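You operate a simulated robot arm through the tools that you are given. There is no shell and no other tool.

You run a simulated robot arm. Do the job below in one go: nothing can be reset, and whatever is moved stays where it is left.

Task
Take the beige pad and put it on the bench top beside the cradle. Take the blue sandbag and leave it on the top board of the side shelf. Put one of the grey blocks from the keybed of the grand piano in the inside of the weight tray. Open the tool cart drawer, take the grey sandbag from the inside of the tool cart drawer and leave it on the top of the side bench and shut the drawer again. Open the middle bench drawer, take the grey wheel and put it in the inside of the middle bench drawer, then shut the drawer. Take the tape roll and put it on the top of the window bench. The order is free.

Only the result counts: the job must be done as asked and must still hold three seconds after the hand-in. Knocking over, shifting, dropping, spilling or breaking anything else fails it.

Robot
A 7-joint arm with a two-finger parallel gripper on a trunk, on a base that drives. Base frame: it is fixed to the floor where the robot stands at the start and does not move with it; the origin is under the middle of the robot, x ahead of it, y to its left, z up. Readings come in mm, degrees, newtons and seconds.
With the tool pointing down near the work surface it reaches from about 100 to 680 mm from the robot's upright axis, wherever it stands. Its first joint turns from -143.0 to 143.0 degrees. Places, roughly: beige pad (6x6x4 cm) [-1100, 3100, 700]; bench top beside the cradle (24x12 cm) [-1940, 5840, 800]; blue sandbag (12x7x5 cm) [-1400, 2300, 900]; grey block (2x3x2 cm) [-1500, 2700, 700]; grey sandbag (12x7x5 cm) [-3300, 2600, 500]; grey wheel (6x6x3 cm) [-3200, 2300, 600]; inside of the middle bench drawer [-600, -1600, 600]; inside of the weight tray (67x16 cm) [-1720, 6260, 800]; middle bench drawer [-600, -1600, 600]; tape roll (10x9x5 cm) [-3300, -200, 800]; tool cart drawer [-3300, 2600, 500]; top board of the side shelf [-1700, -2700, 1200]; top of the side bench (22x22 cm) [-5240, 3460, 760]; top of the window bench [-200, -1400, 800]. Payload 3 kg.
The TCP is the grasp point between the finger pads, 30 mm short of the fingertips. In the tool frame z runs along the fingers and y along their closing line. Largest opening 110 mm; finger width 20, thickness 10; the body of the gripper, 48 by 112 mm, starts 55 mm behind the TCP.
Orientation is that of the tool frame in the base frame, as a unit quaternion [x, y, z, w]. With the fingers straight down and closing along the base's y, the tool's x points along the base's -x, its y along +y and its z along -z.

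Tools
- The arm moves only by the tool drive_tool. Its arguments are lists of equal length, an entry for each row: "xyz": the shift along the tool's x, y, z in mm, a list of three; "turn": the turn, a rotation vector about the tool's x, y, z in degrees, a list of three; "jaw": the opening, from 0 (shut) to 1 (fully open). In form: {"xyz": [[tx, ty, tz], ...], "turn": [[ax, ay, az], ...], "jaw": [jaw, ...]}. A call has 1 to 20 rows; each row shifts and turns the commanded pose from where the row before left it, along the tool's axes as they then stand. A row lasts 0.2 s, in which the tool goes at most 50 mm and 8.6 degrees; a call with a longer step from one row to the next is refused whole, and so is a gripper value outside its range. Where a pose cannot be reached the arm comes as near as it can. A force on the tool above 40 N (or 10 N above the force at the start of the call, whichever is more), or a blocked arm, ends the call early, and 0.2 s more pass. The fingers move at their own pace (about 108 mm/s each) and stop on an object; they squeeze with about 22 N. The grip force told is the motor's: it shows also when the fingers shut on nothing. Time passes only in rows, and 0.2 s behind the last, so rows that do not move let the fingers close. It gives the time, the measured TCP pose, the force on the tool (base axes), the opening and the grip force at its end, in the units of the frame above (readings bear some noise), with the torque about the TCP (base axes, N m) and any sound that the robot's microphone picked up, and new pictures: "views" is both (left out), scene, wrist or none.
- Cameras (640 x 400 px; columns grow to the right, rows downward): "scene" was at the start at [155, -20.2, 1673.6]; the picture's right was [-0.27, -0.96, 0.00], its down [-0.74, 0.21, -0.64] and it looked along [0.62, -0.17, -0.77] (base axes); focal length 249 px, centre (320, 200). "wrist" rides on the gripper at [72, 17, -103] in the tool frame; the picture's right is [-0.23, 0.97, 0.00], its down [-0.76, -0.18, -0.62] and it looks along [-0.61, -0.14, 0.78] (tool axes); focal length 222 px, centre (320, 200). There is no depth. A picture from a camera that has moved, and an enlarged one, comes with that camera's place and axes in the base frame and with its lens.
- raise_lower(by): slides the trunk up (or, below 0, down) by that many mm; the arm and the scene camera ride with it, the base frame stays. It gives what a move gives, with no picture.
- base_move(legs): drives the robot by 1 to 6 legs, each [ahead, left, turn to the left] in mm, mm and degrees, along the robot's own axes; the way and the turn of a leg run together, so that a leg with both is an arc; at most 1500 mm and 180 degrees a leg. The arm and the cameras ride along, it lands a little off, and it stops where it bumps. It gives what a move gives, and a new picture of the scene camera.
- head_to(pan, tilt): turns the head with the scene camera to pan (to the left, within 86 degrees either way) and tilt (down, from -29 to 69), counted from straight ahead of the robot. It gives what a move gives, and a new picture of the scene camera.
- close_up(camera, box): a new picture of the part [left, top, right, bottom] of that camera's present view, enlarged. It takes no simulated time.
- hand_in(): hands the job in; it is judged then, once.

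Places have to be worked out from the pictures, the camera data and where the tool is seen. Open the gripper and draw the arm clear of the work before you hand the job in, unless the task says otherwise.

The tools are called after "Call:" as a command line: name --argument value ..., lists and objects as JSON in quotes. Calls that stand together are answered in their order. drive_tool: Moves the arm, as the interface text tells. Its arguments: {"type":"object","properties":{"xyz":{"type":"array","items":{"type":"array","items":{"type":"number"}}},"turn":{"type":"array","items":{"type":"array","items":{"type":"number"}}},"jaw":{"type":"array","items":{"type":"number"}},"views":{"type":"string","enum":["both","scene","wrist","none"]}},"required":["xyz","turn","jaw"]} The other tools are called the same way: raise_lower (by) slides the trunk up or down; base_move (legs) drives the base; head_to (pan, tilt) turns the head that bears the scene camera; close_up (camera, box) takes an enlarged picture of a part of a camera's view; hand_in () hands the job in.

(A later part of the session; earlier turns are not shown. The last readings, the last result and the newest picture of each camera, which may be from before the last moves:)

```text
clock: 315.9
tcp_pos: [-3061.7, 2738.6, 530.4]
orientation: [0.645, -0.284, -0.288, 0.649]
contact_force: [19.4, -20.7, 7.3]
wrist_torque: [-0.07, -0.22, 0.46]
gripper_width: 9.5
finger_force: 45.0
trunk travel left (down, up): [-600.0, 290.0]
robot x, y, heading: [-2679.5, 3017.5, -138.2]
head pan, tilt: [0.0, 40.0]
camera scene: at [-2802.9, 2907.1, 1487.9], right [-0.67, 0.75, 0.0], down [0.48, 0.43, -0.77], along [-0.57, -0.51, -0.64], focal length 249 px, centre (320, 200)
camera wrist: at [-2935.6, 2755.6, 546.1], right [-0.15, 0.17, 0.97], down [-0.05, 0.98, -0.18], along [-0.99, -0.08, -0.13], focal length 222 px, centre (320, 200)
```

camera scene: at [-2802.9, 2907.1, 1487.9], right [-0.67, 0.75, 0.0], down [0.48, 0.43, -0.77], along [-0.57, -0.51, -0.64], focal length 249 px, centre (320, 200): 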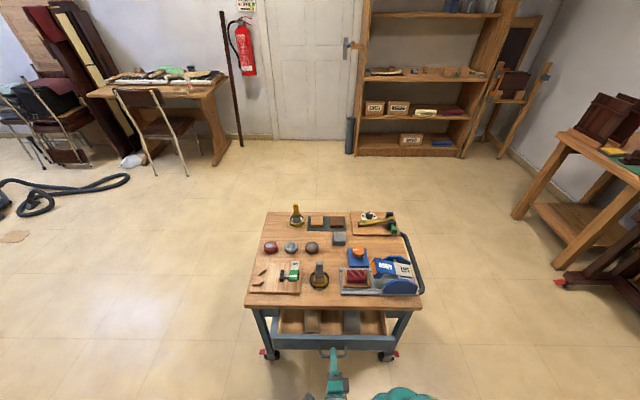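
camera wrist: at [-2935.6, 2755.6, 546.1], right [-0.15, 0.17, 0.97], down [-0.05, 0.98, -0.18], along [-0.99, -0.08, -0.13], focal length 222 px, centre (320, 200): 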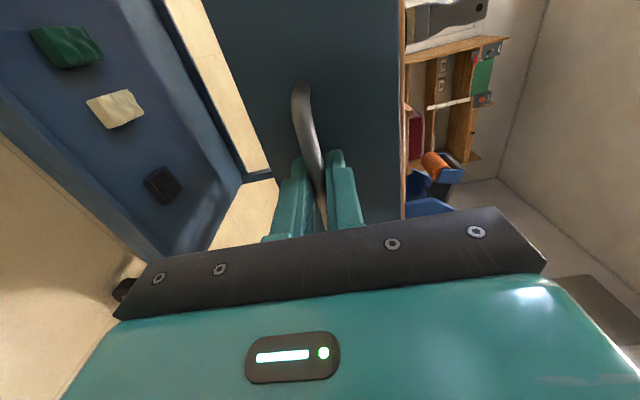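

The drawer slides out 100 mm and the cart stays put. I relax the sideways load and pull the rest by backing the base.

Call:
drive_tool --xyz '[[3, 0, 0], [0, 0, 0]]' --turn '[[0, 0, 0], [0, 0, 0]]' --jaw '[0, 0]' --views "none"

Call:
base_move --legs '[[-80, 0, 0]]'

```text
clock: 316.5
tcp_pos: [-3063.1, 2738.4, 529.9]
orientation: [0.643, -0.285, -0.29, 0.649]
contact_force: [10.3, -10.0, 5.2]
wrist_torque: [-0.21, -0.17, 0.73]
gripper_width: 9.9
finger_force: 44.9
trunk travel left (down, up): [-600.0, 290.0]
robot x, y, heading: [-2685.2, 3019.0, -138.5]
head pan, tilt: [0.0, 40.0]
```

```text
clock: 317.6
tcp_pos: [-3002.9, 2789.7, 531.6]
orientation: [0.644, -0.284, -0.29, 0.648]
contact_force: [7.7, -6.5, 4.3]
wrist_torque: [-0.14, -0.19, 0.15]
gripper_width: 9.6
finger_force: 44.8
trunk travel left (down, up): [-600.0, 290.0]
robot x, y, heading: [-2620.9, 3070.8, -138.0]
head pan, tilt: [0.0, 40.0]
camera scene: at [-2744.8, 2960.7, 1487.8], right [-0.67, 0.75, 0.0], down [0.48, 0.43, -0.77], along [-0.57, -0.51, -0.64], focal length 249 px, centre (320, 200)
```

scene: 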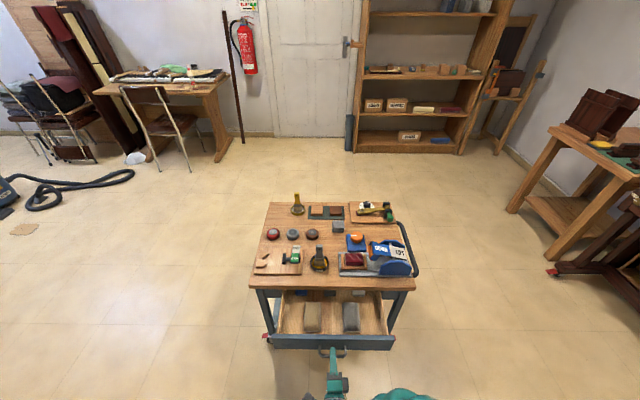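

The drawer is ~180 mm out and I can see two bags inside. I zoom in.

Call:
close_up --camera "scene" --box '[260, 270, 420, 370]'

```text
4.00 times, centred on (340, 320) of scene
camera zoom: at [-2744.8, 2960.7, 1487.8], right [-0.67, 0.75, 0.0], down [0.48, 0.43, -0.77], along [-0.57, -0.51, -0.64], focal length 998 px, centre (240, -280)
```

zoom: 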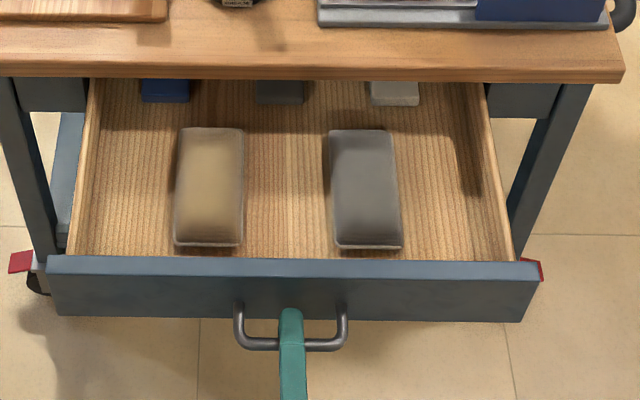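

The grey sandbag is the right-hand one, fully exposed. I release the handle, back off, and extend the arm a little before turning the tool down.

Call:
drive_tool --xyz '[[0, 0, 0], [0, 0, 0], [0, 0, 0]]' --turn '[[0, 0, 0], [0, 0, 0], [0, 0, 0]]' --jaw '[0.5, 0.5, 0.5]' --views "none"

Call:
base_move --legs '[[-260, 0, 0]]'

Call:
drive_tool --xyz '[[0, 0, 30], [0, 0, 30], [0, 0, 20], [0, 0, 0], [0, 0, 0], [0, 0, 0], [0, 0, 0], [0, 0, 0], [0, 0, 0], [0, 0, 0], [0, 0, 0], [0, 0, 0], [0, 0, 0], [0, 0, 0]]' --turn '[[0, 0, 0], [0, 0, 0], [0, 0, 0], [8.2, 0, 0], [8.2, 0, 0], [8.2, 0, 0], [8.2, 0, 0], [8.2, 0, 0], [8.2, 0, 0], [8.2, 0, 0], [8.2, 0, 0], [8.2, 0, 0], [8.2, 0, 0], [8, 0, 0]]' --jaw '[0.5, 0.5, 0.5, 0.8, 0.8, 0.8, 0.8, 0.8, 0.8, 0.8, 0.8, 0.8, 0.8, 0.8]' --views "scene"

```text
clock: 318.4
tcp_pos: [-3003.1, 2789.9, 529.6]
orientation: [0.645, -0.285, -0.289, 0.648]
contact_force: [0.4, -0.1, -0.7]
wrist_torque: [-0.03, -0.01, 0.01]
gripper_width: 55.2
finger_force: 0.1
trunk travel left (down, up): [-600.0, 290.0]
robot x, y, heading: [-2620.2, 3070.9, -138.0]
head pan, tilt: [0.0, 40.0]
```

```text
clock: 320.2
tcp_pos: [-2812.7, 2964.9, 530.3]
orientation: [0.643, -0.288, -0.292, 0.647]
contact_force: [0.6, -0.5, -0.6]
wrist_torque: [0.01, 0.0, 0.01]
gripper_width: 54.7
finger_force: 0.0
trunk travel left (down, up): [-600.0, 290.0]
robot x, y, heading: [-2429.7, 3241.2, -138.7]
head pan, tilt: [0.0, 40.0]
camera scene: at [-2553.0, 3133.5, 1487.8], right [-0.66, 0.75, 0.0], down [0.48, 0.42, -0.77], along [-0.58, -0.51, -0.64], focal length 249 px, centre (320, 200)
```

scene: 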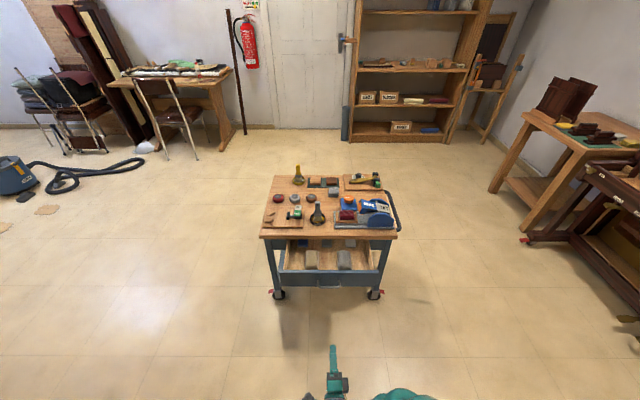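

```text
clock: 323.2
tcp_pos: [-2898.3, 2863.1, 554.2]
orientation: [0.912, -0.409, -0.021, 0.034]
contact_force: [6.2, -5.9, 2.8]
wrist_torque: [0.47, 0.39, -0.06]
gripper_width: 87.8
finger_force: 0.1
out of reach, approached as far as the arm can: row 6, 7, 8
trunk travel left (down, up): [-600.0, 290.0]
robot x, y, heading: [-2429.0, 3242.6, -138.9]
head pan, tilt: [0.0, 40.0]
camera scene: at [-2556.0, 3134.4, 1487.6], right [-0.66, 0.75, 0.0], down [0.48, 0.42, -0.77], along [-0.57, -0.51, -0.64], focal length 249 px, centre (320, 200)
```

scene: 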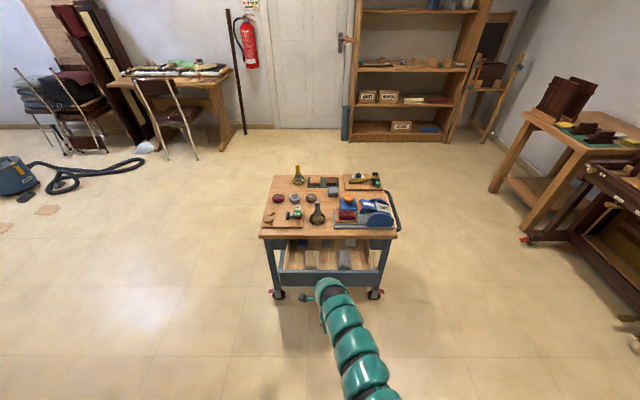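

The tool is nearly vertical again but I read a small force; I check what's near with a wrist view.

Call:
drive_tool --xyz '[[0, 0, -20], [0, 0, -20]]' --turn '[[0, 0, 0], [0, 0, 0]]' --jaw '[0.8, 0.8]' --views "wrist"

```text
clock: 323.8
tcp_pos: [-2892.4, 2861.3, 597.5]
orientation: [0.911, -0.411, -0.018, 0.036]
contact_force: [0.2, -0.1, 0.2]
wrist_torque: [-0.04, 0.0, 0.02]
gripper_width: 88.0
finger_force: 0.1
trunk travel left (down, up): [-600.0, 290.0]
robot x, y, heading: [-2430.9, 3240.0, -138.9]
head pan, tilt: [0.0, 40.0]
camera wrist: at [-2850.6, 2801.2, 701.0], right [-0.88, -0.47, 0.08], down [-0.33, 0.72, 0.61], along [-0.35, 0.51, -0.79], focal length 222 px, centre (320, 200)
```

wrist: 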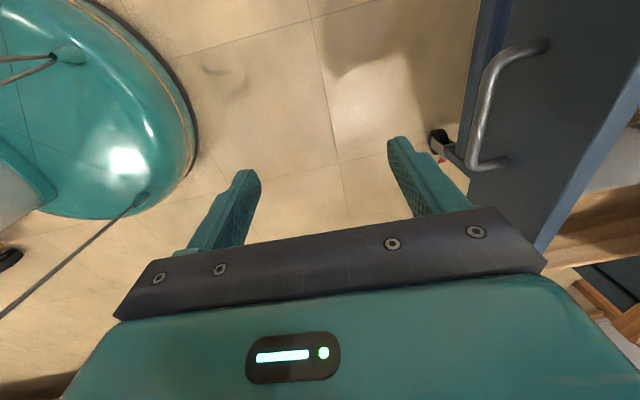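

All clear (the handle is not touched). I roll the tool so the fingers close sideways across the bag, and raise the trunk before moving over the drawer.

Call:
drive_tool --xyz '[[0, 0, 0], [0, 0, 0], [0, 0, 0], [0, 0, 0], [0, 0, 0], [0, 0, 0], [0, 0, 0], [0, 0, 0], [0, 0, 0], [0, 0, 0], [0, 0, 0]]' --turn '[[0.32, 0.34, -8.15], [0.32, 0.34, -8.15], [0.32, 0.34, -8.15], [0.32, 0.34, -8.15], [0.32, 0.34, -8.15], [0.32, 0.34, -8.15], [0.32, 0.34, -8.15], [0.32, 0.34, -8.15], [0.32, 0.34, -8.15], [0.32, 0.34, -8.15], [0.32, 0.34, -8.15]]' --jaw '[0.9, 0.9, 0.9, 0.9, 0.9, 0.9, 0.9, 0.9, 0.9, 0.9, 0.9]' --views "none"

Call:
raise_lower --by 80

```text
clock: 326.2
tcp_pos: [-2894.4, 2859.6, 596.8]
orientation: [0.935, 0.354, 0.0, -0.001]
contact_force: [0.1, 0.5, 0.4]
wrist_torque: [0.01, -0.01, -0.01]
gripper_width: 99.2
finger_force: 0.0
trunk travel left (down, up): [-600.0, 290.0]
robot x, y, heading: [-2432.4, 3241.7, -138.5]
head pan, tilt: [0.0, 40.0]
```

```text
clock: 327.4
tcp_pos: [-2894.9, 2858.6, 676.1]
orientation: [0.936, 0.353, -0.001, -0.002]
contact_force: [0.3, -1.0, 0.0]
wrist_torque: [-0.03, -0.01, -0.01]
gripper_width: 98.9
finger_force: 0.1
trunk travel left (down, up): [-680.0, 210.0]
robot x, y, heading: [-2431.5, 3242.6, -138.7]
head pan, tilt: [0.0, 40.0]
```

I drive so the tool is over the grey bag (270 mm ahead, 91 mm right), at tip height well above the drawer front.

Call:
base_move --legs '[[0, -91, 0], [265, 0, 0]]'

Call:
drive_tool --xyz '[[0, 0, 0]]' --turn '[[0, 0, 0]]' --jaw '[0.9]' --views "both"

```text
clock: 330.0
tcp_pos: [-3147.2, 2743.9, 676.6]
orientation: [0.934, 0.357, 0.0, -0.003]
contact_force: [-0.2, -0.9, 0.3]
wrist_torque: [-0.01, 0.0, 0.0]
gripper_width: 99.0
finger_force: 0.0
trunk travel left (down, up): [-680.0, 210.0]
robot x, y, heading: [-2686.1, 3129.0, -138.3]
head pan, tilt: [0.0, 40.0]
camera scene: at [-2810.4, 3021.0, 1567.5], right [-0.67, 0.75, 0.0], down [0.48, 0.43, -0.77], along [-0.57, -0.51, -0.64], focal length 249 px, centre (320, 200)
```

scene: 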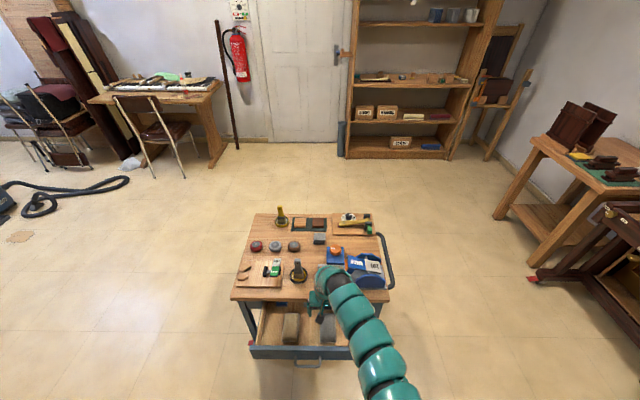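

```text
clock: 330.4
tcp_pos: [-3148.4, 2746.0, 675.5]
orientation: [0.934, 0.357, 0.0, -0.002]
contact_force: [0.4, 0.0, 0.7]
wrist_torque: [-0.02, 0.01, 0.01]
gripper_width: 99.1
finger_force: 0.1
trunk travel left (down, up): [-680.0, 210.0]
robot x, y, heading: [-2686.0, 3129.3, -138.4]
head pan, tilt: [0.0, 40.0]
camera scene: at [-2809.8, 3021.5, 1567.6], right [-0.67, 0.75, 0.0], down [0.48, 0.43, -0.77], along [-0.57, -0.51, -0.64], focal length 249 px, centre (320, 200)
camera wrist: at [-3081.8, 2781.9, 779.2], right [0.48, -0.88, 0.0], down [-0.69, -0.38, 0.62], along [-0.55, -0.3, -0.78], focal length 222 px, centre (320, 200)
```

scene: 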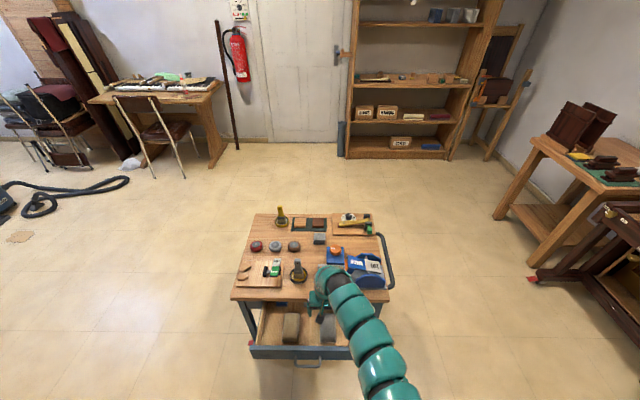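
wrist: 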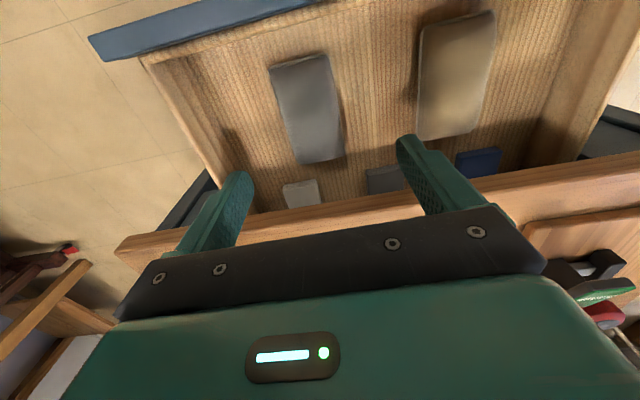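

The bag's centre is about 10 mm ahead and 11 mm right of the tool. I correct and lower with the trunk to just above the bag.

Call:
drive_tool --xyz '[[-10, -11, 0]]' --turn '[[0, 0, 0]]' --jaw '[0.9]' --views "none"

Call:
raise_lower --by -95

Call:
drive_tool --xyz '[[0, 0, 0]]' --turn '[[0, 0, 0]]' --jaw '[0.9]' --views "wrist"

```text
clock: 330.8
tcp_pos: [-3160.5, 2745.7, 675.9]
orientation: [0.934, 0.357, -0.001, -0.001]
contact_force: [-0.8, 0.3, -1.2]
wrist_torque: [-0.02, -0.01, 0.03]
gripper_width: 99.0
finger_force: 0.0
trunk travel left (down, up): [-680.0, 210.0]
robot x, y, heading: [-2687.5, 3131.6, -138.1]
head pan, tilt: [0.0, 40.0]
```

```text
clock: 332.1
tcp_pos: [-3161.7, 2747.1, 581.5]
orientation: [0.934, 0.357, 0.0, -0.001]
contact_force: [0.0, 0.2, 0.6]
wrist_torque: [0.05, 0.02, 0.01]
gripper_width: 98.7
finger_force: 0.0
trunk travel left (down, up): [-585.0, 305.0]
robot x, y, heading: [-2687.1, 3131.5, -138.5]
head pan, tilt: [0.0, 40.0]
```

```text
clock: 332.5
tcp_pos: [-3161.1, 2746.5, 581.5]
orientation: [0.935, 0.356, 0.0, -0.001]
contact_force: [-0.3, 0.8, 0.4]
wrist_torque: [0.0, 0.01, 0.04]
gripper_width: 98.9
finger_force: 0.0
trunk travel left (down, up): [-585.0, 305.0]
robot x, y, heading: [-2685.7, 3130.0, -138.0]
head pan, tilt: [0.0, 40.0]
camera wrist: at [-3095.7, 2783.3, 684.0], right [0.48, -0.88, 0.0], down [-0.69, -0.38, 0.62], along [-0.55, -0.3, -0.78], focal length 222 px, centre (320, 200)
```

wrist: 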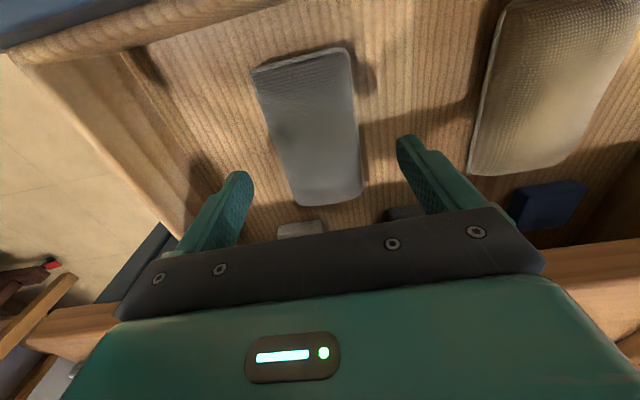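

Well centred. I lower with the trunk most of the way and finish with small arm steps until the tips are near the drawer floor.

Call:
raise_lower --by -38

Call:
drive_tool --xyz '[[0, -5, 0], [0, 0, 5], [0, 0, 5], [0, 0, 5], [0, 0, 5]]' --turn '[[0, 0, 0], [0, 0, 0], [0, 0, 0], [0, 0, 0], [0, 0, 0]]' --jaw '[0.9, 0.9, 0.9, 0.9, 0.9]' --views "wrist"

```text
clock: 333.3
tcp_pos: [-3161.9, 2745.7, 542.5]
orientation: [0.934, 0.357, -0.001, -0.002]
contact_force: [1.0, 0.7, -0.7]
wrist_torque: [0.0, 0.02, -0.01]
gripper_width: 98.8
finger_force: 0.0
trunk travel left (down, up): [-547.0, 343.0]
robot x, y, heading: [-2684.5, 3128.4, -138.0]
head pan, tilt: [0.0, 40.0]
```

```text
clock: 334.1
tcp_pos: [-3168.5, 2747.7, 539.8]
orientation: [0.934, 0.357, -0.008, 0.003]
contact_force: [-2.2, -0.2, 30.3]
wrist_torque: [0.33, 0.0, 0.32]
gripper_width: 97.8
finger_force: 0.1
trunk travel left (down, up): [-547.0, 343.0]
robot x, y, heading: [-2685.3, 3128.1, -138.2]
head pan, tilt: [0.0, 40.0]
stopped in row 4: the force on the tool passed its limit at 50 N (the readings are from after the stop); the commanded pose is now the measured one
camera wrist: at [-3101.7, 2785.1, 640.9], right [0.48, -0.88, 0.0], down [-0.68, -0.37, 0.64], along [-0.56, -0.31, -0.77], focal length 222 px, centre (320, 200)
```

wrist: 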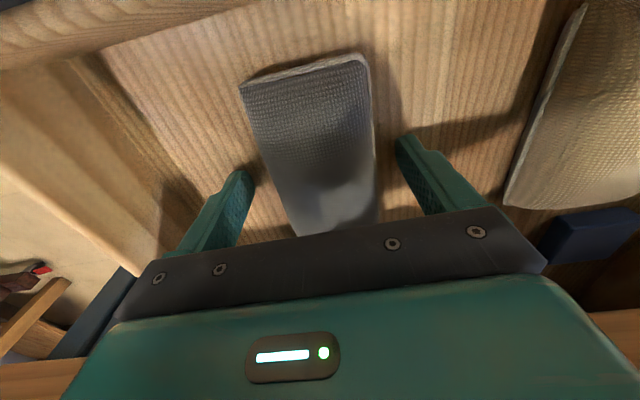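

Tips on the drawer floor (~508). I lift 4 mm and close on the bag.

Call:
drive_tool --xyz '[[0, 0, -5], [0, 0, 0], [0, 0, 0], [0, 0, 0], [0, 0, 0], [0, 0, 0]]' --turn '[[0, 0, 0], [0, 0, 0], [0, 0, 0], [0, 0, 0], [0, 0, 0], [0, 0, 0]]' --jaw '[0.9, 0.3, 0.3, 0.3, 0.3, 0.3]' --views "wrist"

```text
clock: 335.6
tcp_pos: [-3167.1, 2747.9, 540.6]
orientation: [0.934, 0.356, -0.004, 0.002]
contact_force: [0.5, -0.3, -0.3]
wrist_torque: [-0.01, -0.03, -0.01]
gripper_width: 61.4
finger_force: 22.1
trunk travel left (down, up): [-547.0, 343.0]
robot x, y, heading: [-2683.8, 3130.3, -138.3]
head pan, tilt: [0.0, 40.0]
camera wrist: at [-3100.2, 2785.9, 643.0], right [0.48, -0.88, 0.0], down [-0.68, -0.37, 0.63], along [-0.55, -0.3, -0.78], focal length 222 px, centre (320, 200)
```

wrist: 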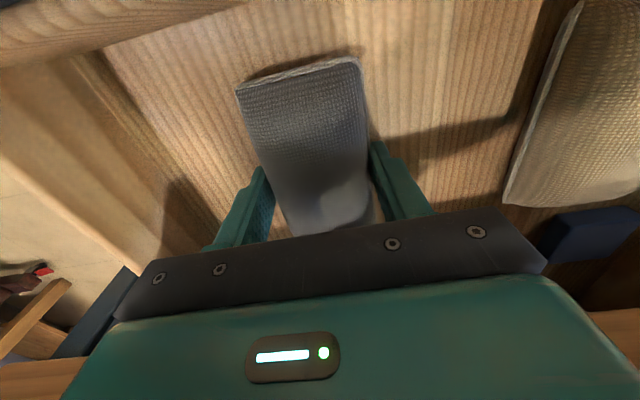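

Bag gripped at 61.4 mm. I lift straight up with the trunk, well above the drawer front and cart items.

Call:
raise_lower --by 200

Call:
drive_tool --xyz '[[0, 0, 0]]' --turn '[[0, 0, 0]]' --jaw '[0.3]' --views "both"

```text
clock: 337.7
tcp_pos: [-3167.3, 2749.2, 740.8]
orientation: [0.934, 0.357, -0.004, 0.002]
contact_force: [-0.2, 0.3, -2.9]
wrist_torque: [-0.01, -0.01, -0.01]
gripper_width: 61.2
finger_force: 21.9
trunk travel left (down, up): [-747.0, 143.0]
robot x, y, heading: [-2686.1, 3133.6, -138.4]
head pan, tilt: [0.0, 40.0]
```

```text
clock: 338.1
tcp_pos: [-3166.7, 2748.9, 740.1]
orientation: [0.934, 0.357, -0.004, 0.002]
contact_force: [-1.2, 0.4, -3.6]
wrist_torque: [-0.02, -0.01, -0.02]
gripper_width: 61.2
finger_force: 22.0
trunk travel left (down, up): [-747.0, 143.0]
robot x, y, heading: [-2689.8, 3129.2, -138.4]
head pan, tilt: [0.0, 40.0]
camera scene: at [-2810.0, 3021.5, 1634.6], right [-0.67, 0.75, 0.0], down [0.48, 0.43, -0.77], along [-0.57, -0.51, -0.64], focal length 249 px, centre (320, 200)
camera wrist: at [-3100.3, 2785.8, 842.9], right [0.48, -0.88, 0.0], down [-0.68, -0.37, 0.63], along [-0.55, -0.3, -0.78], focal length 222 px, centre (320, 200)
```

scene: 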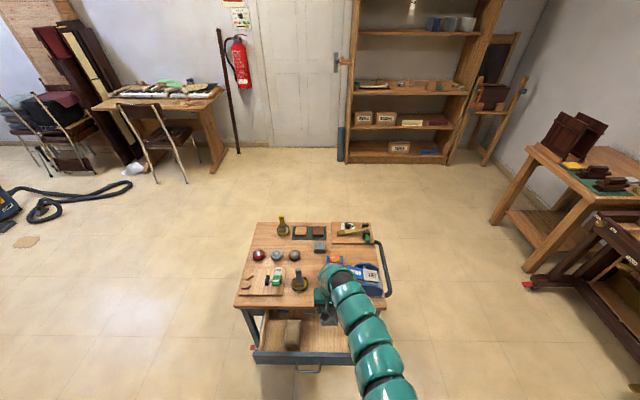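
wrist: 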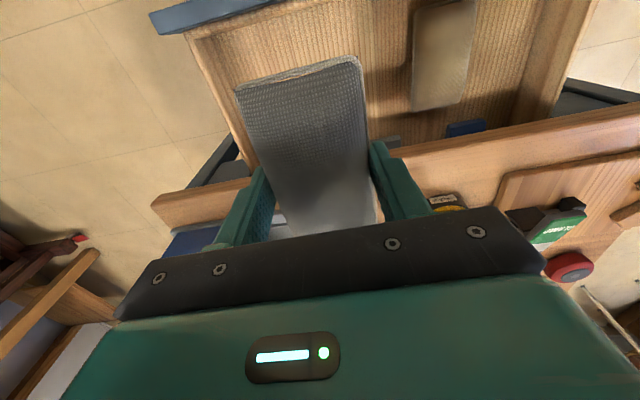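

The grey bag is up and clear. I back away from the cart, raise the trunk, and fold the arm before travelling to the side bench.

Call:
base_move --legs '[[-380, 0, 0]]'

Call:
raise_lower --by 143

Call:
drive_tool --xyz '[[20, 0, 20], [40, 0, 20], [40, 0, 15], [40, 0, 5], [40, 0, 0]]' --turn '[[0, 0, 0], [0, 0, 0], [0, 0, 0], [0, 0, 0], [0, 0, 0]]' --jaw '[0.3, 0.3, 0.3, 0.3, 0.3]' --views "scene"

```text
clock: 340.6
tcp_pos: [-2879.6, 3008.6, 740.7]
orientation: [0.935, 0.354, -0.004, 0.002]
contact_force: [0.6, 1.0, -3.9]
wrist_torque: [-0.04, 0.03, 0.02]
gripper_width: 61.1
finger_force: 22.2
trunk travel left (down, up): [-747.0, 143.0]
robot x, y, heading: [-2397.2, 3384.8, -138.6]
head pan, tilt: [0.0, 40.0]
camera scene: at [-2520.6, 3279.6, 1634.7], right [-0.66, 0.75, 0.0], down [0.48, 0.43, -0.77], along [-0.57, -0.51, -0.64], focal length 249 px, centre (320, 200)
```

scene: 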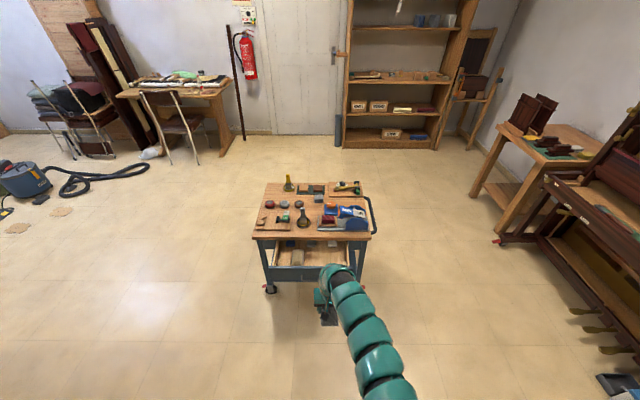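

```text
clock: 342.2
tcp_pos: [-2878.8, 3007.2, 882.7]
orientation: [0.935, 0.355, -0.003, 0.001]
contact_force: [0.1, 0.2, -3.0]
wrist_torque: [-0.01, 0.0, 0.01]
gripper_width: 61.4
finger_force: 22.1
trunk travel left (down, up): [-890.0, 0.0]
robot x, y, heading: [-2397.7, 3389.7, -138.4]
head pan, tilt: [0.0, 40.0]
```

```text
clock: 343.4
tcp_pos: [-2751.8, 3112.5, 797.9]
orientation: [0.935, 0.355, -0.003, 0.0]
contact_force: [0.6, -0.3, -3.6]
wrist_torque: [0.01, -0.02, 0.0]
gripper_width: 61.2
finger_force: 21.8
out of reach, approached as far as the arm can: row 5
trunk travel left (down, up): [-890.0, 0.0]
robot x, y, heading: [-2397.9, 3392.8, -138.6]
head pan, tilt: [0.0, 40.0]
camera scene: at [-2521.4, 3278.6, 1777.6], right [-0.66, 0.75, 0.0], down [0.48, 0.43, -0.77], along [-0.57, -0.51, -0.64], focal length 249 px, centre (320, 200)
```

scene: 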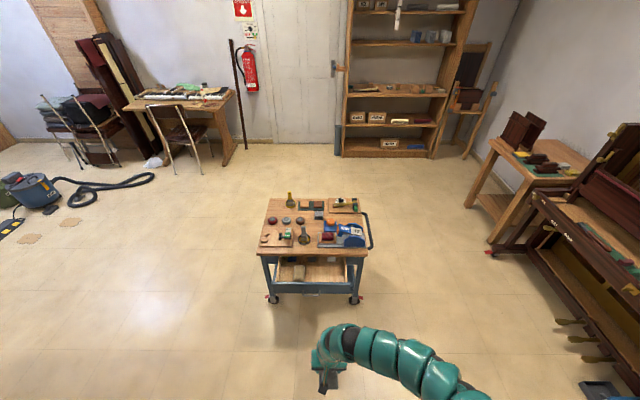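

I turn right to face the far wall and drive round the cart toward the side bench.

Call:
base_move --legs '[[0, 0, -90], [773, 194, 0], [42, 940, 0], [42, 940, 0]]'

Call:
head_to --pan 0 --tilt 35

Call:
close_up --camera "scene" --box '[220, 90, 420, 215]'

```text
clock: 360.4
tcp_pos: [-4757.2, 2972.7, 799.1]
orientation: [0.916, -0.4, -0.003, -0.002]
contact_force: [-0.3, -0.4, -4.0]
wrist_torque: [-0.01, 0.04, -0.03]
gripper_width: 61.2
finger_force: 21.8
trunk travel left (down, up): [-890.0, 0.0]
robot x, y, heading: [-4473.5, 2625.2, 132.8]
head pan, tilt: [0.0, 40.0]
camera scene: at [-4585.8, 2747.1, 1777.6], right [0.73, 0.68, 0.0], down [0.44, -0.47, -0.77], along [-0.52, 0.56, -0.64], focal length 249 px, centre (320, 200)
```

scene: 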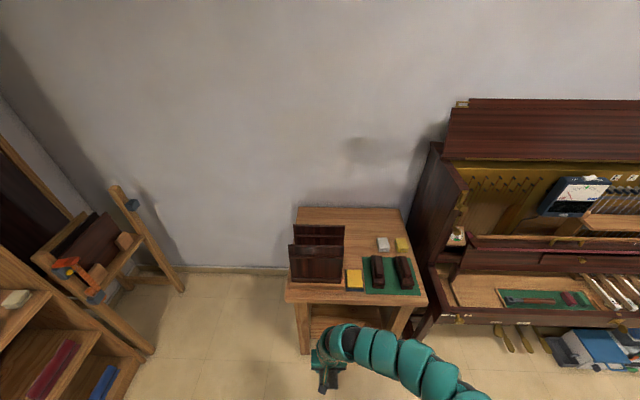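

```text
clock: 361.1
tcp_pos: [-4756.3, 2973.0, 798.8]
orientation: [0.917, -0.4, -0.003, -0.003]
contact_force: [0.4, 0.4, -3.7]
wrist_torque: [-0.01, -0.01, -0.01]
gripper_width: 61.2
finger_force: 22.2
trunk travel left (down, up): [-890.0, 0.0]
robot x, y, heading: [-4472.9, 2623.0, 133.0]
head pan, tilt: [0.0, 35.0]
camera scene: at [-4587.4, 2749.8, 1785.2], right [0.73, 0.68, 0.0], down [0.39, -0.42, -0.82], along [-0.56, 0.6, -0.57], focal length 249 px, centre (320, 200)
```

scene: 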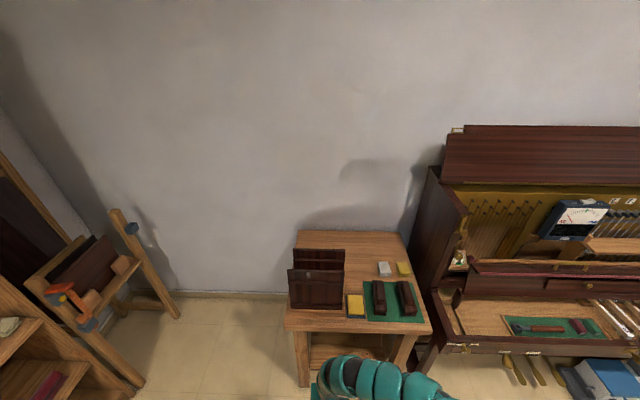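

```text
3.20 times, centred on (320, 152) of scene
camera zoom: at [-4587.4, 2749.8, 1785.2], right [0.73, 0.68, 0.0], down [0.39, -0.42, -0.82], along [-0.56, 0.6, -0.57], focal length 798 px, centre (320, 352)
```

zoom: 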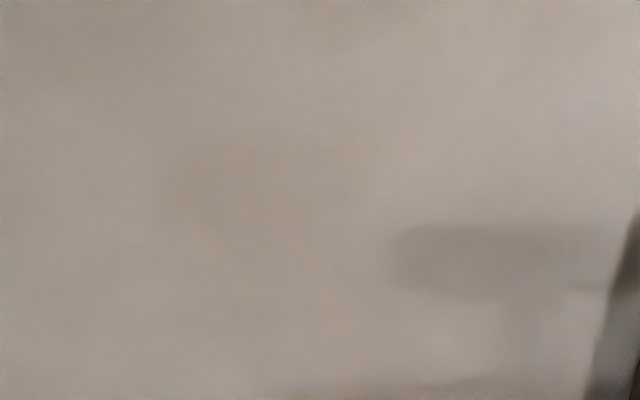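

I zoom onto the side bench top to find the free 22×22 cm spot.

Call:
close_up --camera "scene" --box '[270, 215, 450, 340]'

```text
3.20 times, centred on (360, 278) of scene
camera zoom: at [-4587.4, 2749.8, 1785.2], right [0.73, 0.68, 0.0], down [0.39, -0.42, -0.82], along [-0.56, 0.6, -0.57], focal length 798 px, centre (192, -48)
```

zoom: 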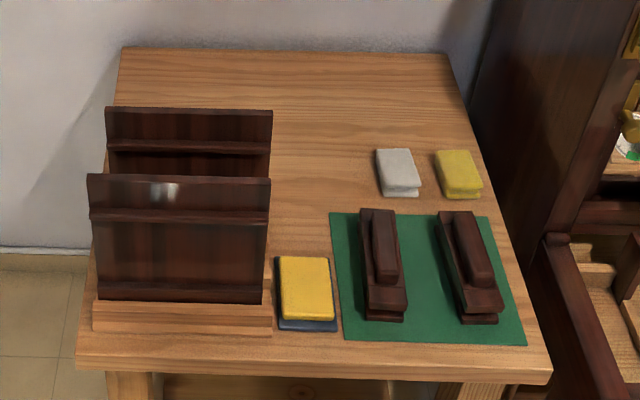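

The bench's free 22×22 cm patch lies behind the tall rack, so I must approach it from the bench's left side. I first move left along the open floor and turn to face it.

Call:
base_move --legs '[[0, 715, 0], [0, 0, -84]]'

Call:
head_to --pan 45 --tilt 35

```text
clock: 368.6
tcp_pos: [-4659.6, 2453.4, 799.6]
orientation: [-0.398, 0.917, 0.002, 0.004]
contact_force: [-0.1, -0.1, -3.2]
wrist_torque: [-0.04, -0.04, 0.01]
gripper_width: 61.2
finger_force: 21.7
trunk travel left (down, up): [-890.0, 0.0]
robot x, y, heading: [-4985.8, 2150.1, 46.8]
head pan, tilt: [0.0, 35.0]
camera scene: at [-4870.3, 2269.4, 1785.2], right [0.73, -0.68, 0.0], down [-0.39, -0.42, -0.82], along [0.56, 0.6, -0.57], focal length 249 px, centre (320, 200)
```

scene: 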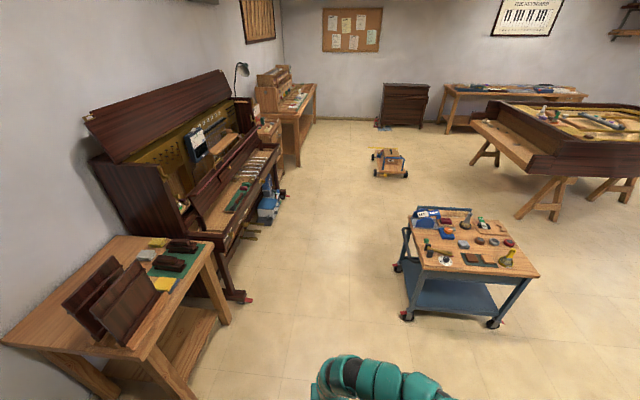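

```text
clock: 369.8
tcp_pos: [-4660.1, 2454.0, 798.7]
orientation: [-0.398, 0.917, 0.002, 0.003]
contact_force: [-1.0, 0.2, -3.9]
wrist_torque: [-0.02, -0.05, 0.02]
gripper_width: 61.3
finger_force: 21.9
trunk travel left (down, up): [-890.0, 0.0]
robot x, y, heading: [-4984.6, 2145.8, 47.0]
head pan, tilt: [45.0, 35.0]
camera scene: at [-4933.2, 2293.3, 1785.2], right [1.0, 0.03, 0.0], down [0.02, -0.57, -0.82], along [-0.03, 0.82, -0.57], focal length 249 px, centre (320, 200)
```

scene: 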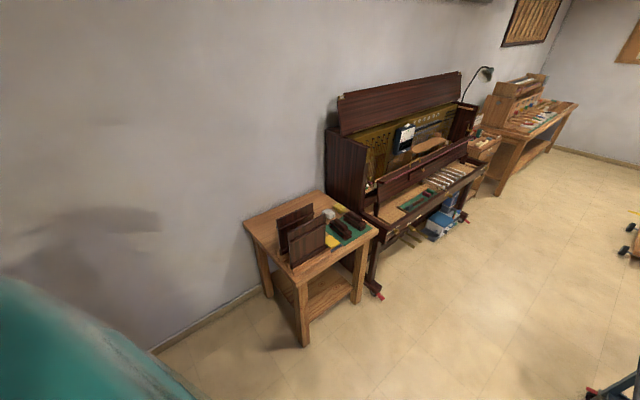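

From here I see the free back-left area of the side bench behind the rack. I zoom to measure.

Call:
close_up --camera "scene" --box '[220, 170, 400, 282]'

```text
3.56 times, centred on (310, 226) of scene
camera zoom: at [-4933.2, 2293.3, 1785.2], right [1.0, 0.03, 0.0], down [0.02, -0.57, -0.82], along [-0.03, 0.82, -0.57], focal length 887 px, centre (356, 108)
```

zoom: 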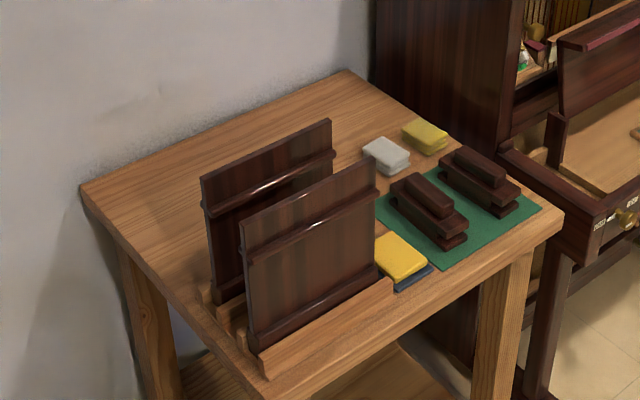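

Geometry confirmed: patch centre (-5239,3457), rack boards up to z≈1010 at u≤5890. Before sliding along, I check the easel and bookshelf on the left side.

Call:
head_to --pan 86 --tilt 35

```text
clock: 370.8
tcp_pos: [-4660.1, 2453.3, 799.0]
orientation: [-0.398, 0.917, 0.001, 0.003]
contact_force: [-0.3, 0.0, -2.2]
wrist_torque: [-0.04, 0.02, -0.02]
gripper_width: 61.0
finger_force: 22.0
trunk travel left (down, up): [-890.0, 0.0]
robot x, y, heading: [-4985.0, 2147.4, 46.8]
head pan, tilt: [85.9, 35.0]
camera scene: at [-4990.3, 2270.0, 1785.2], right [0.73, 0.68, 0.0], down [0.39, -0.42, -0.82], along [-0.56, 0.6, -0.57], focal length 249 px, centre (320, 200)
```

scene: 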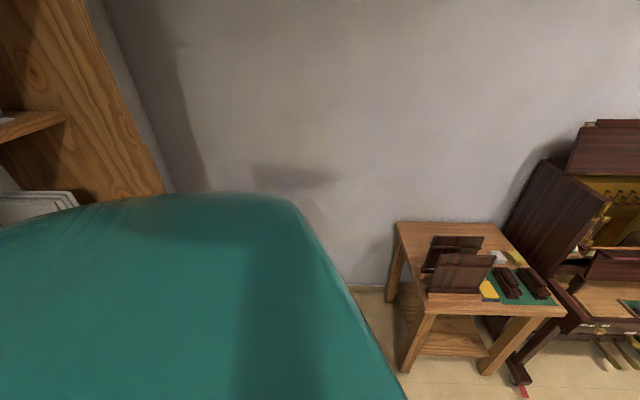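

The easel itself is hidden from here, so I'll keep at m≈-2262 (well to the right of it), slide in with the arm pointing away from bench and wall, and turn only at the end.

Call:
base_move --legs '[[0, 0, -36.8], [-390, 634, 0]]'

Call:
head_to --pan 86 --tilt 40

```text
clock: 376.6
tcp_pos: [-5030.1, 2761.0, 799.4]
orientation: [-0.081, 0.997, -0.001, 0.003]
contact_force: [0.3, 0.0, -4.1]
wrist_torque: [0.0, 0.0, -0.01]
gripper_width: 61.1
finger_force: 22.1
trunk travel left (down, up): [-890.0, 0.0]
robot x, y, heading: [-5477.3, 2719.8, 9.3]
head pan, tilt: [85.9, 35.0]
camera scene: at [-5404.1, 2819.2, 1785.2], right [1.0, 0.09, 0.0], down [0.05, -0.57, -0.82], along [-0.07, 0.82, -0.57], focal length 249 px, centre (320, 200)
```

scene: 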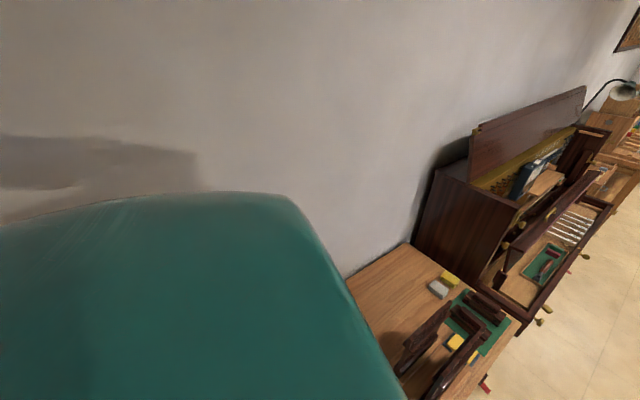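

```text
clock: 377.3
tcp_pos: [-5029.2, 2762.2, 798.2]
orientation: [-0.08, 0.997, -0.001, 0.003]
contact_force: [0.3, -0.8, -4.4]
wrist_torque: [0.02, -0.04, -0.02]
gripper_width: 61.2
finger_force: 21.8
trunk travel left (down, up): [-890.0, 0.0]
robot x, y, heading: [-5476.8, 2717.7, 9.3]
head pan, tilt: [85.9, 40.0]
camera scene: at [-5403.4, 2815.6, 1777.7], right [1.0, 0.09, 0.0], down [0.06, -0.64, -0.77], along [-0.07, 0.76, -0.64], focal length 249 px, centre (320, 200)
```

scene: 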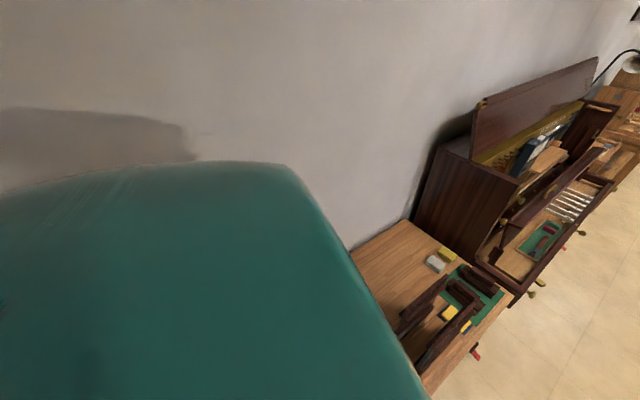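

Position is as planned. I complete the slide and turn to face the patch.

Call:
base_move --legs '[[-135, 196, 0], [0, 0, 44.7]]'

Call:
head_to --pan 0 --tilt 45

```text
clock: 381.2
tcp_pos: [-5358.6, 3235.0, 798.9]
orientation: [-0.466, 0.885, 0.001, 0.003]
contact_force: [0.0, -0.7, -3.8]
wrist_torque: [-0.01, 0.02, 0.01]
gripper_width: 61.1
finger_force: 22.0
trunk travel left (down, up): [-890.0, 0.0]
robot x, y, heading: [-5635.8, 2882.1, 55.3]
head pan, tilt: [85.9, 40.0]
camera scene: at [-5656.2, 3002.7, 1777.6], right [0.62, 0.78, 0.0], down [0.5, -0.4, -0.77], along [-0.6, 0.48, -0.64], focal length 249 px, centre (320, 200)
```

scene: 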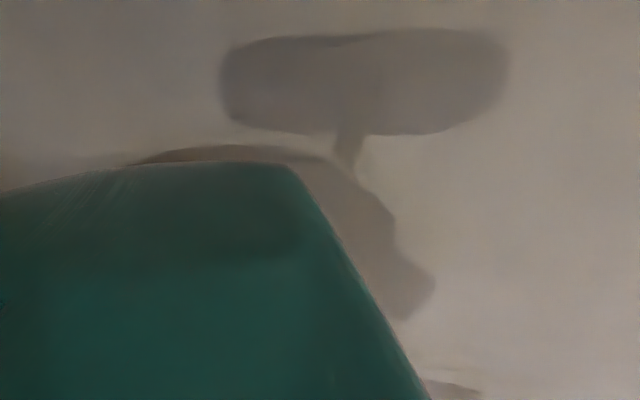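

```text
clock: 382.8
tcp_pos: [-5359.1, 3234.8, 798.7]
orientation: [-0.466, 0.885, 0.001, 0.004]
contact_force: [0.2, -0.1, -3.1]
wrist_torque: [0.0, -0.05, 0.02]
gripper_width: 61.2
finger_force: 22.4
trunk travel left (down, up): [-890.0, 0.0]
robot x, y, heading: [-5634.1, 2883.7, 55.6]
head pan, tilt: [0.0, 45.0]
camera scene: at [-5543.7, 3016.6, 1770.4], right [0.82, -0.57, 0.0], down [-0.4, -0.58, -0.71], along [0.4, 0.58, -0.71], focal length 249 px, centre (320, 200)
```

scene: 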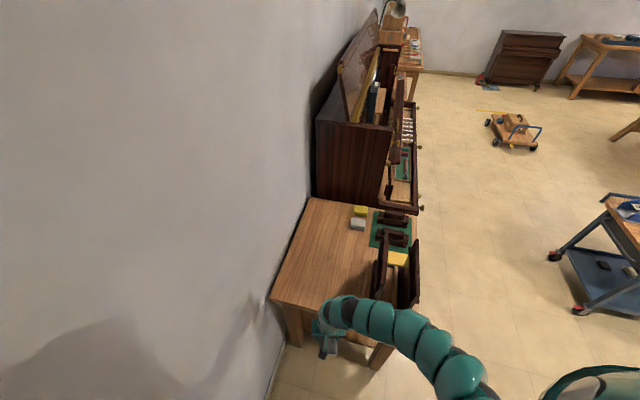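

Facing the free patch directly with the rack edge-on to the right. I raise and extend the arm so the bag passes above the bench edge.

Call:
drive_tool --xyz '[[-10, 0, -25], [-20, 0, -25], [-25, 0, -20], [-25, 0, -15], [-25, 0, -10], [-25, 0, -5], [-25, 0, 0]]' --turn '[[0, 0, 0], [0, 0, 0], [0, 0, 0], [0, 0, 0], [0, 0, 0], [0, 0, 0], [0, 0, 0]]' --jaw '[0.3, 0.3, 0.3, 0.3, 0.3, 0.3, 0.3]' --views "both"

```text
clock: 384.4
tcp_pos: [-5270.5, 3378.7, 885.5]
orientation: [-0.466, 0.885, 0.002, 0.003]
contact_force: [0.1, -0.1, -4.0]
wrist_torque: [-0.02, 0.05, -0.01]
gripper_width: 61.4
finger_force: 22.1
out of reach, approached as far as the arm can: row 1, 2
trunk travel left (down, up): [-890.0, 0.0]
robot x, y, heading: [-5633.9, 2882.2, 55.7]
head pan, tilt: [0.0, 45.0]
camera scene: at [-5544.1, 3018.2, 1770.3], right [0.82, -0.57, 0.0], down [-0.4, -0.58, -0.71], along [0.4, 0.58, -0.71], focal length 249 px, centre (320, 200)
camera wrist: at [-5325.5, 3328.7, 988.1], right [-0.67, 0.74, 0.0], down [0.57, 0.52, 0.63], along [0.46, 0.42, -0.78], focal length 222 px, centre (320, 200)
```

scene: 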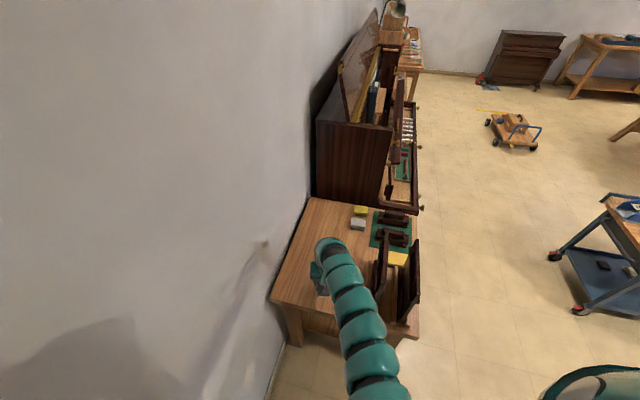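
wrist: 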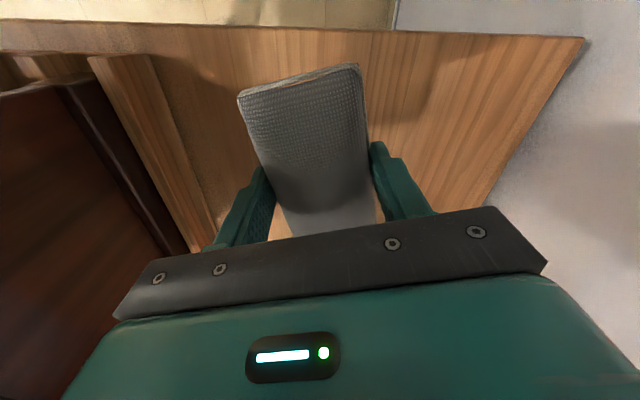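

The bag is over the bench, clear of the rack. I drive 80 mm further in so it hangs over the patch centre.

Call:
base_move --legs '[[80, 15, 0]]'

Call:
drive_tool --xyz '[[0, 0, 0]]' --turn '[[0, 0, 0]]' --jaw '[0.3]' --views "both"

```text
clock: 385.4
tcp_pos: [-5239.0, 3452.4, 884.9]
orientation: [-0.467, 0.884, 0.001, 0.002]
contact_force: [-0.3, 0.3, -4.5]
wrist_torque: [-0.01, -0.01, -0.02]
gripper_width: 61.5
finger_force: 22.4
trunk travel left (down, up): [-890.0, 0.0]
robot x, y, heading: [-5603.4, 2956.2, 55.5]
head pan, tilt: [0.0, 45.0]
camera scene: at [-5510.9, 3092.5, 1770.2], right [0.83, -0.56, 0.0], down [-0.4, -0.58, -0.71], along [0.4, 0.58, -0.71], focal length 249 px, centre (320, 200)
```

scene: 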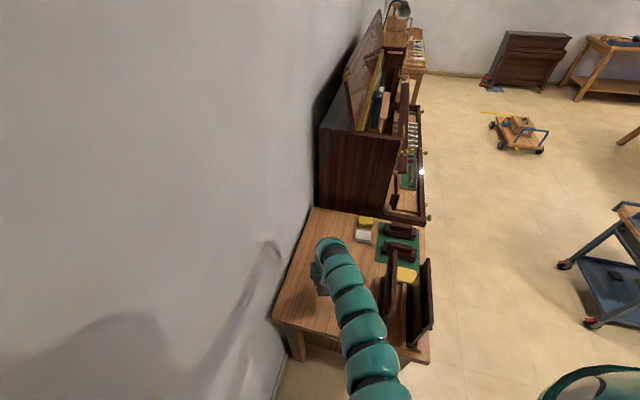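

```text
clock: 385.8
tcp_pos: [-5239.3, 3452.3, 885.6]
orientation: [-0.466, 0.885, 0.0, 0.004]
contact_force: [-1.0, -0.6, -4.3]
wrist_torque: [-0.03, 0.01, 0.03]
gripper_width: 61.4
finger_force: 22.8
trunk travel left (down, up): [-890.0, 0.0]
robot x, y, heading: [-5602.2, 2955.6, 55.8]
head pan, tilt: [0.0, 45.0]
camera scene: at [-5511.6, 3091.0, 1770.3], right [0.83, -0.56, 0.0], down [-0.4, -0.58, -0.71], along [0.4, 0.58, -0.71], focal length 249 px, centre (320, 200)
camera wrist: at [-5293.5, 3402.1, 988.1], right [-0.68, 0.74, 0.0], down [0.57, 0.52, 0.63], along [0.46, 0.43, -0.78], focal length 222 px, centre (320, 200)
```

scene: 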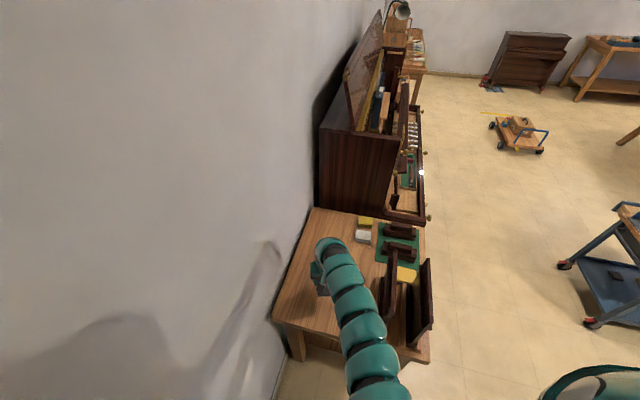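
wrist: 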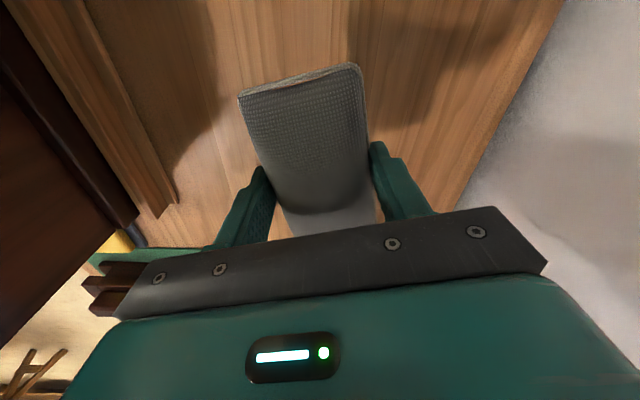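

TCP is right on the patch centre and my arm clears the rack by ~80 mm. I lower with the trunk, then step down to contact.

Call:
raise_lower --by -78

Call:
drive_tool --xyz '[[0, 0, 4], [0, 0, 4], [0, 0, 4], [0, 0, 4]]' --turn '[[0, 0, 0], [0, 0, 0], [0, 0, 0], [0, 0, 0]]' --jaw '[0.3, 0.3, 0.3, 0.3]' --views "wrist"

```text
clock: 387.0
tcp_pos: [-5239.1, 3451.7, 807.5]
orientation: [-0.467, 0.885, 0.0, 0.003]
contact_force: [0.0, 0.3, -3.3]
wrist_torque: [-0.01, -0.01, -0.02]
gripper_width: 61.0
finger_force: 22.1
trunk travel left (down, up): [-812.0, 78.0]
robot x, y, heading: [-5601.3, 2958.0, 55.6]
head pan, tilt: [0.0, 45.0]
```

```text
clock: 388.0
tcp_pos: [-5237.7, 3451.0, 791.5]
orientation: [-0.467, 0.884, 0.001, 0.004]
contact_force: [0.4, 1.3, -3.4]
wrist_torque: [0.02, -0.03, -0.01]
gripper_width: 61.0
finger_force: 21.4
trunk travel left (down, up): [-812.0, 78.0]
robot x, y, heading: [-5605.0, 2954.8, 55.8]
head pan, tilt: [0.0, 45.0]
camera wrist: at [-5293.3, 3401.5, 894.8], right [-0.68, 0.74, 0.0], down [0.57, 0.53, 0.63], along [0.46, 0.42, -0.78], focal length 222 px, centre (320, 200)
```

wrist: 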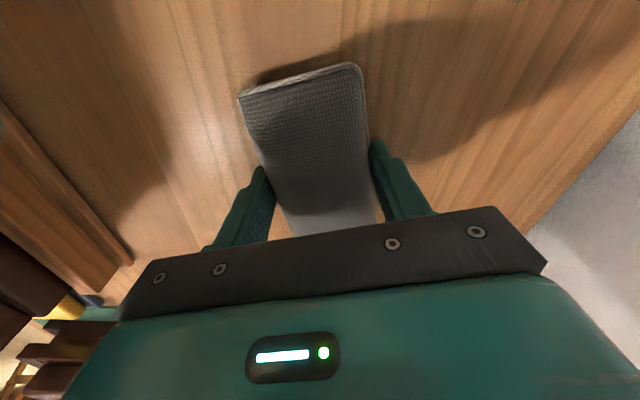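

No contact yet at 791.5; I continue down in small steps.

Call:
drive_tool --xyz '[[0, 0, 4], [0, 0, 4], [0, 0, 4], [0, 0, 4], [0, 0, 4]]' --turn '[[0, 0, 0], [0, 0, 0], [0, 0, 0], [0, 0, 0], [0, 0, 0]]' --jaw '[0.3, 0.3, 0.3, 0.3, 0.3]' --views "wrist"

```text
clock: 388.6
tcp_pos: [-5239.0, 3450.9, 789.1]
orientation: [-0.466, 0.885, 0.004, 0.007]
contact_force: [-7.2, -11.2, 29.1]
wrist_torque: [-0.91, 0.45, 0.16]
gripper_width: 61.3
finger_force: 22.0
trunk travel left (down, up): [-812.0, 78.0]
robot x, y, heading: [-5604.9, 2959.6, 55.7]
head pan, tilt: [0.0, 45.0]
stopped in row 3: the force on the tool passed its limit at 52 N (the readings are from after the stop); the commanded pose is now the measured one
camera wrist: at [-5293.9, 3400.5, 892.0], right [-0.68, 0.74, 0.0], down [0.57, 0.52, 0.63], along [0.47, 0.43, -0.77], focal length 222 px, centre (320, 200)
```

wrist: 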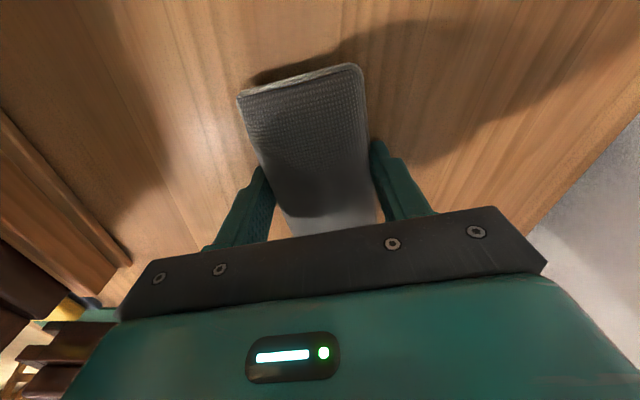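

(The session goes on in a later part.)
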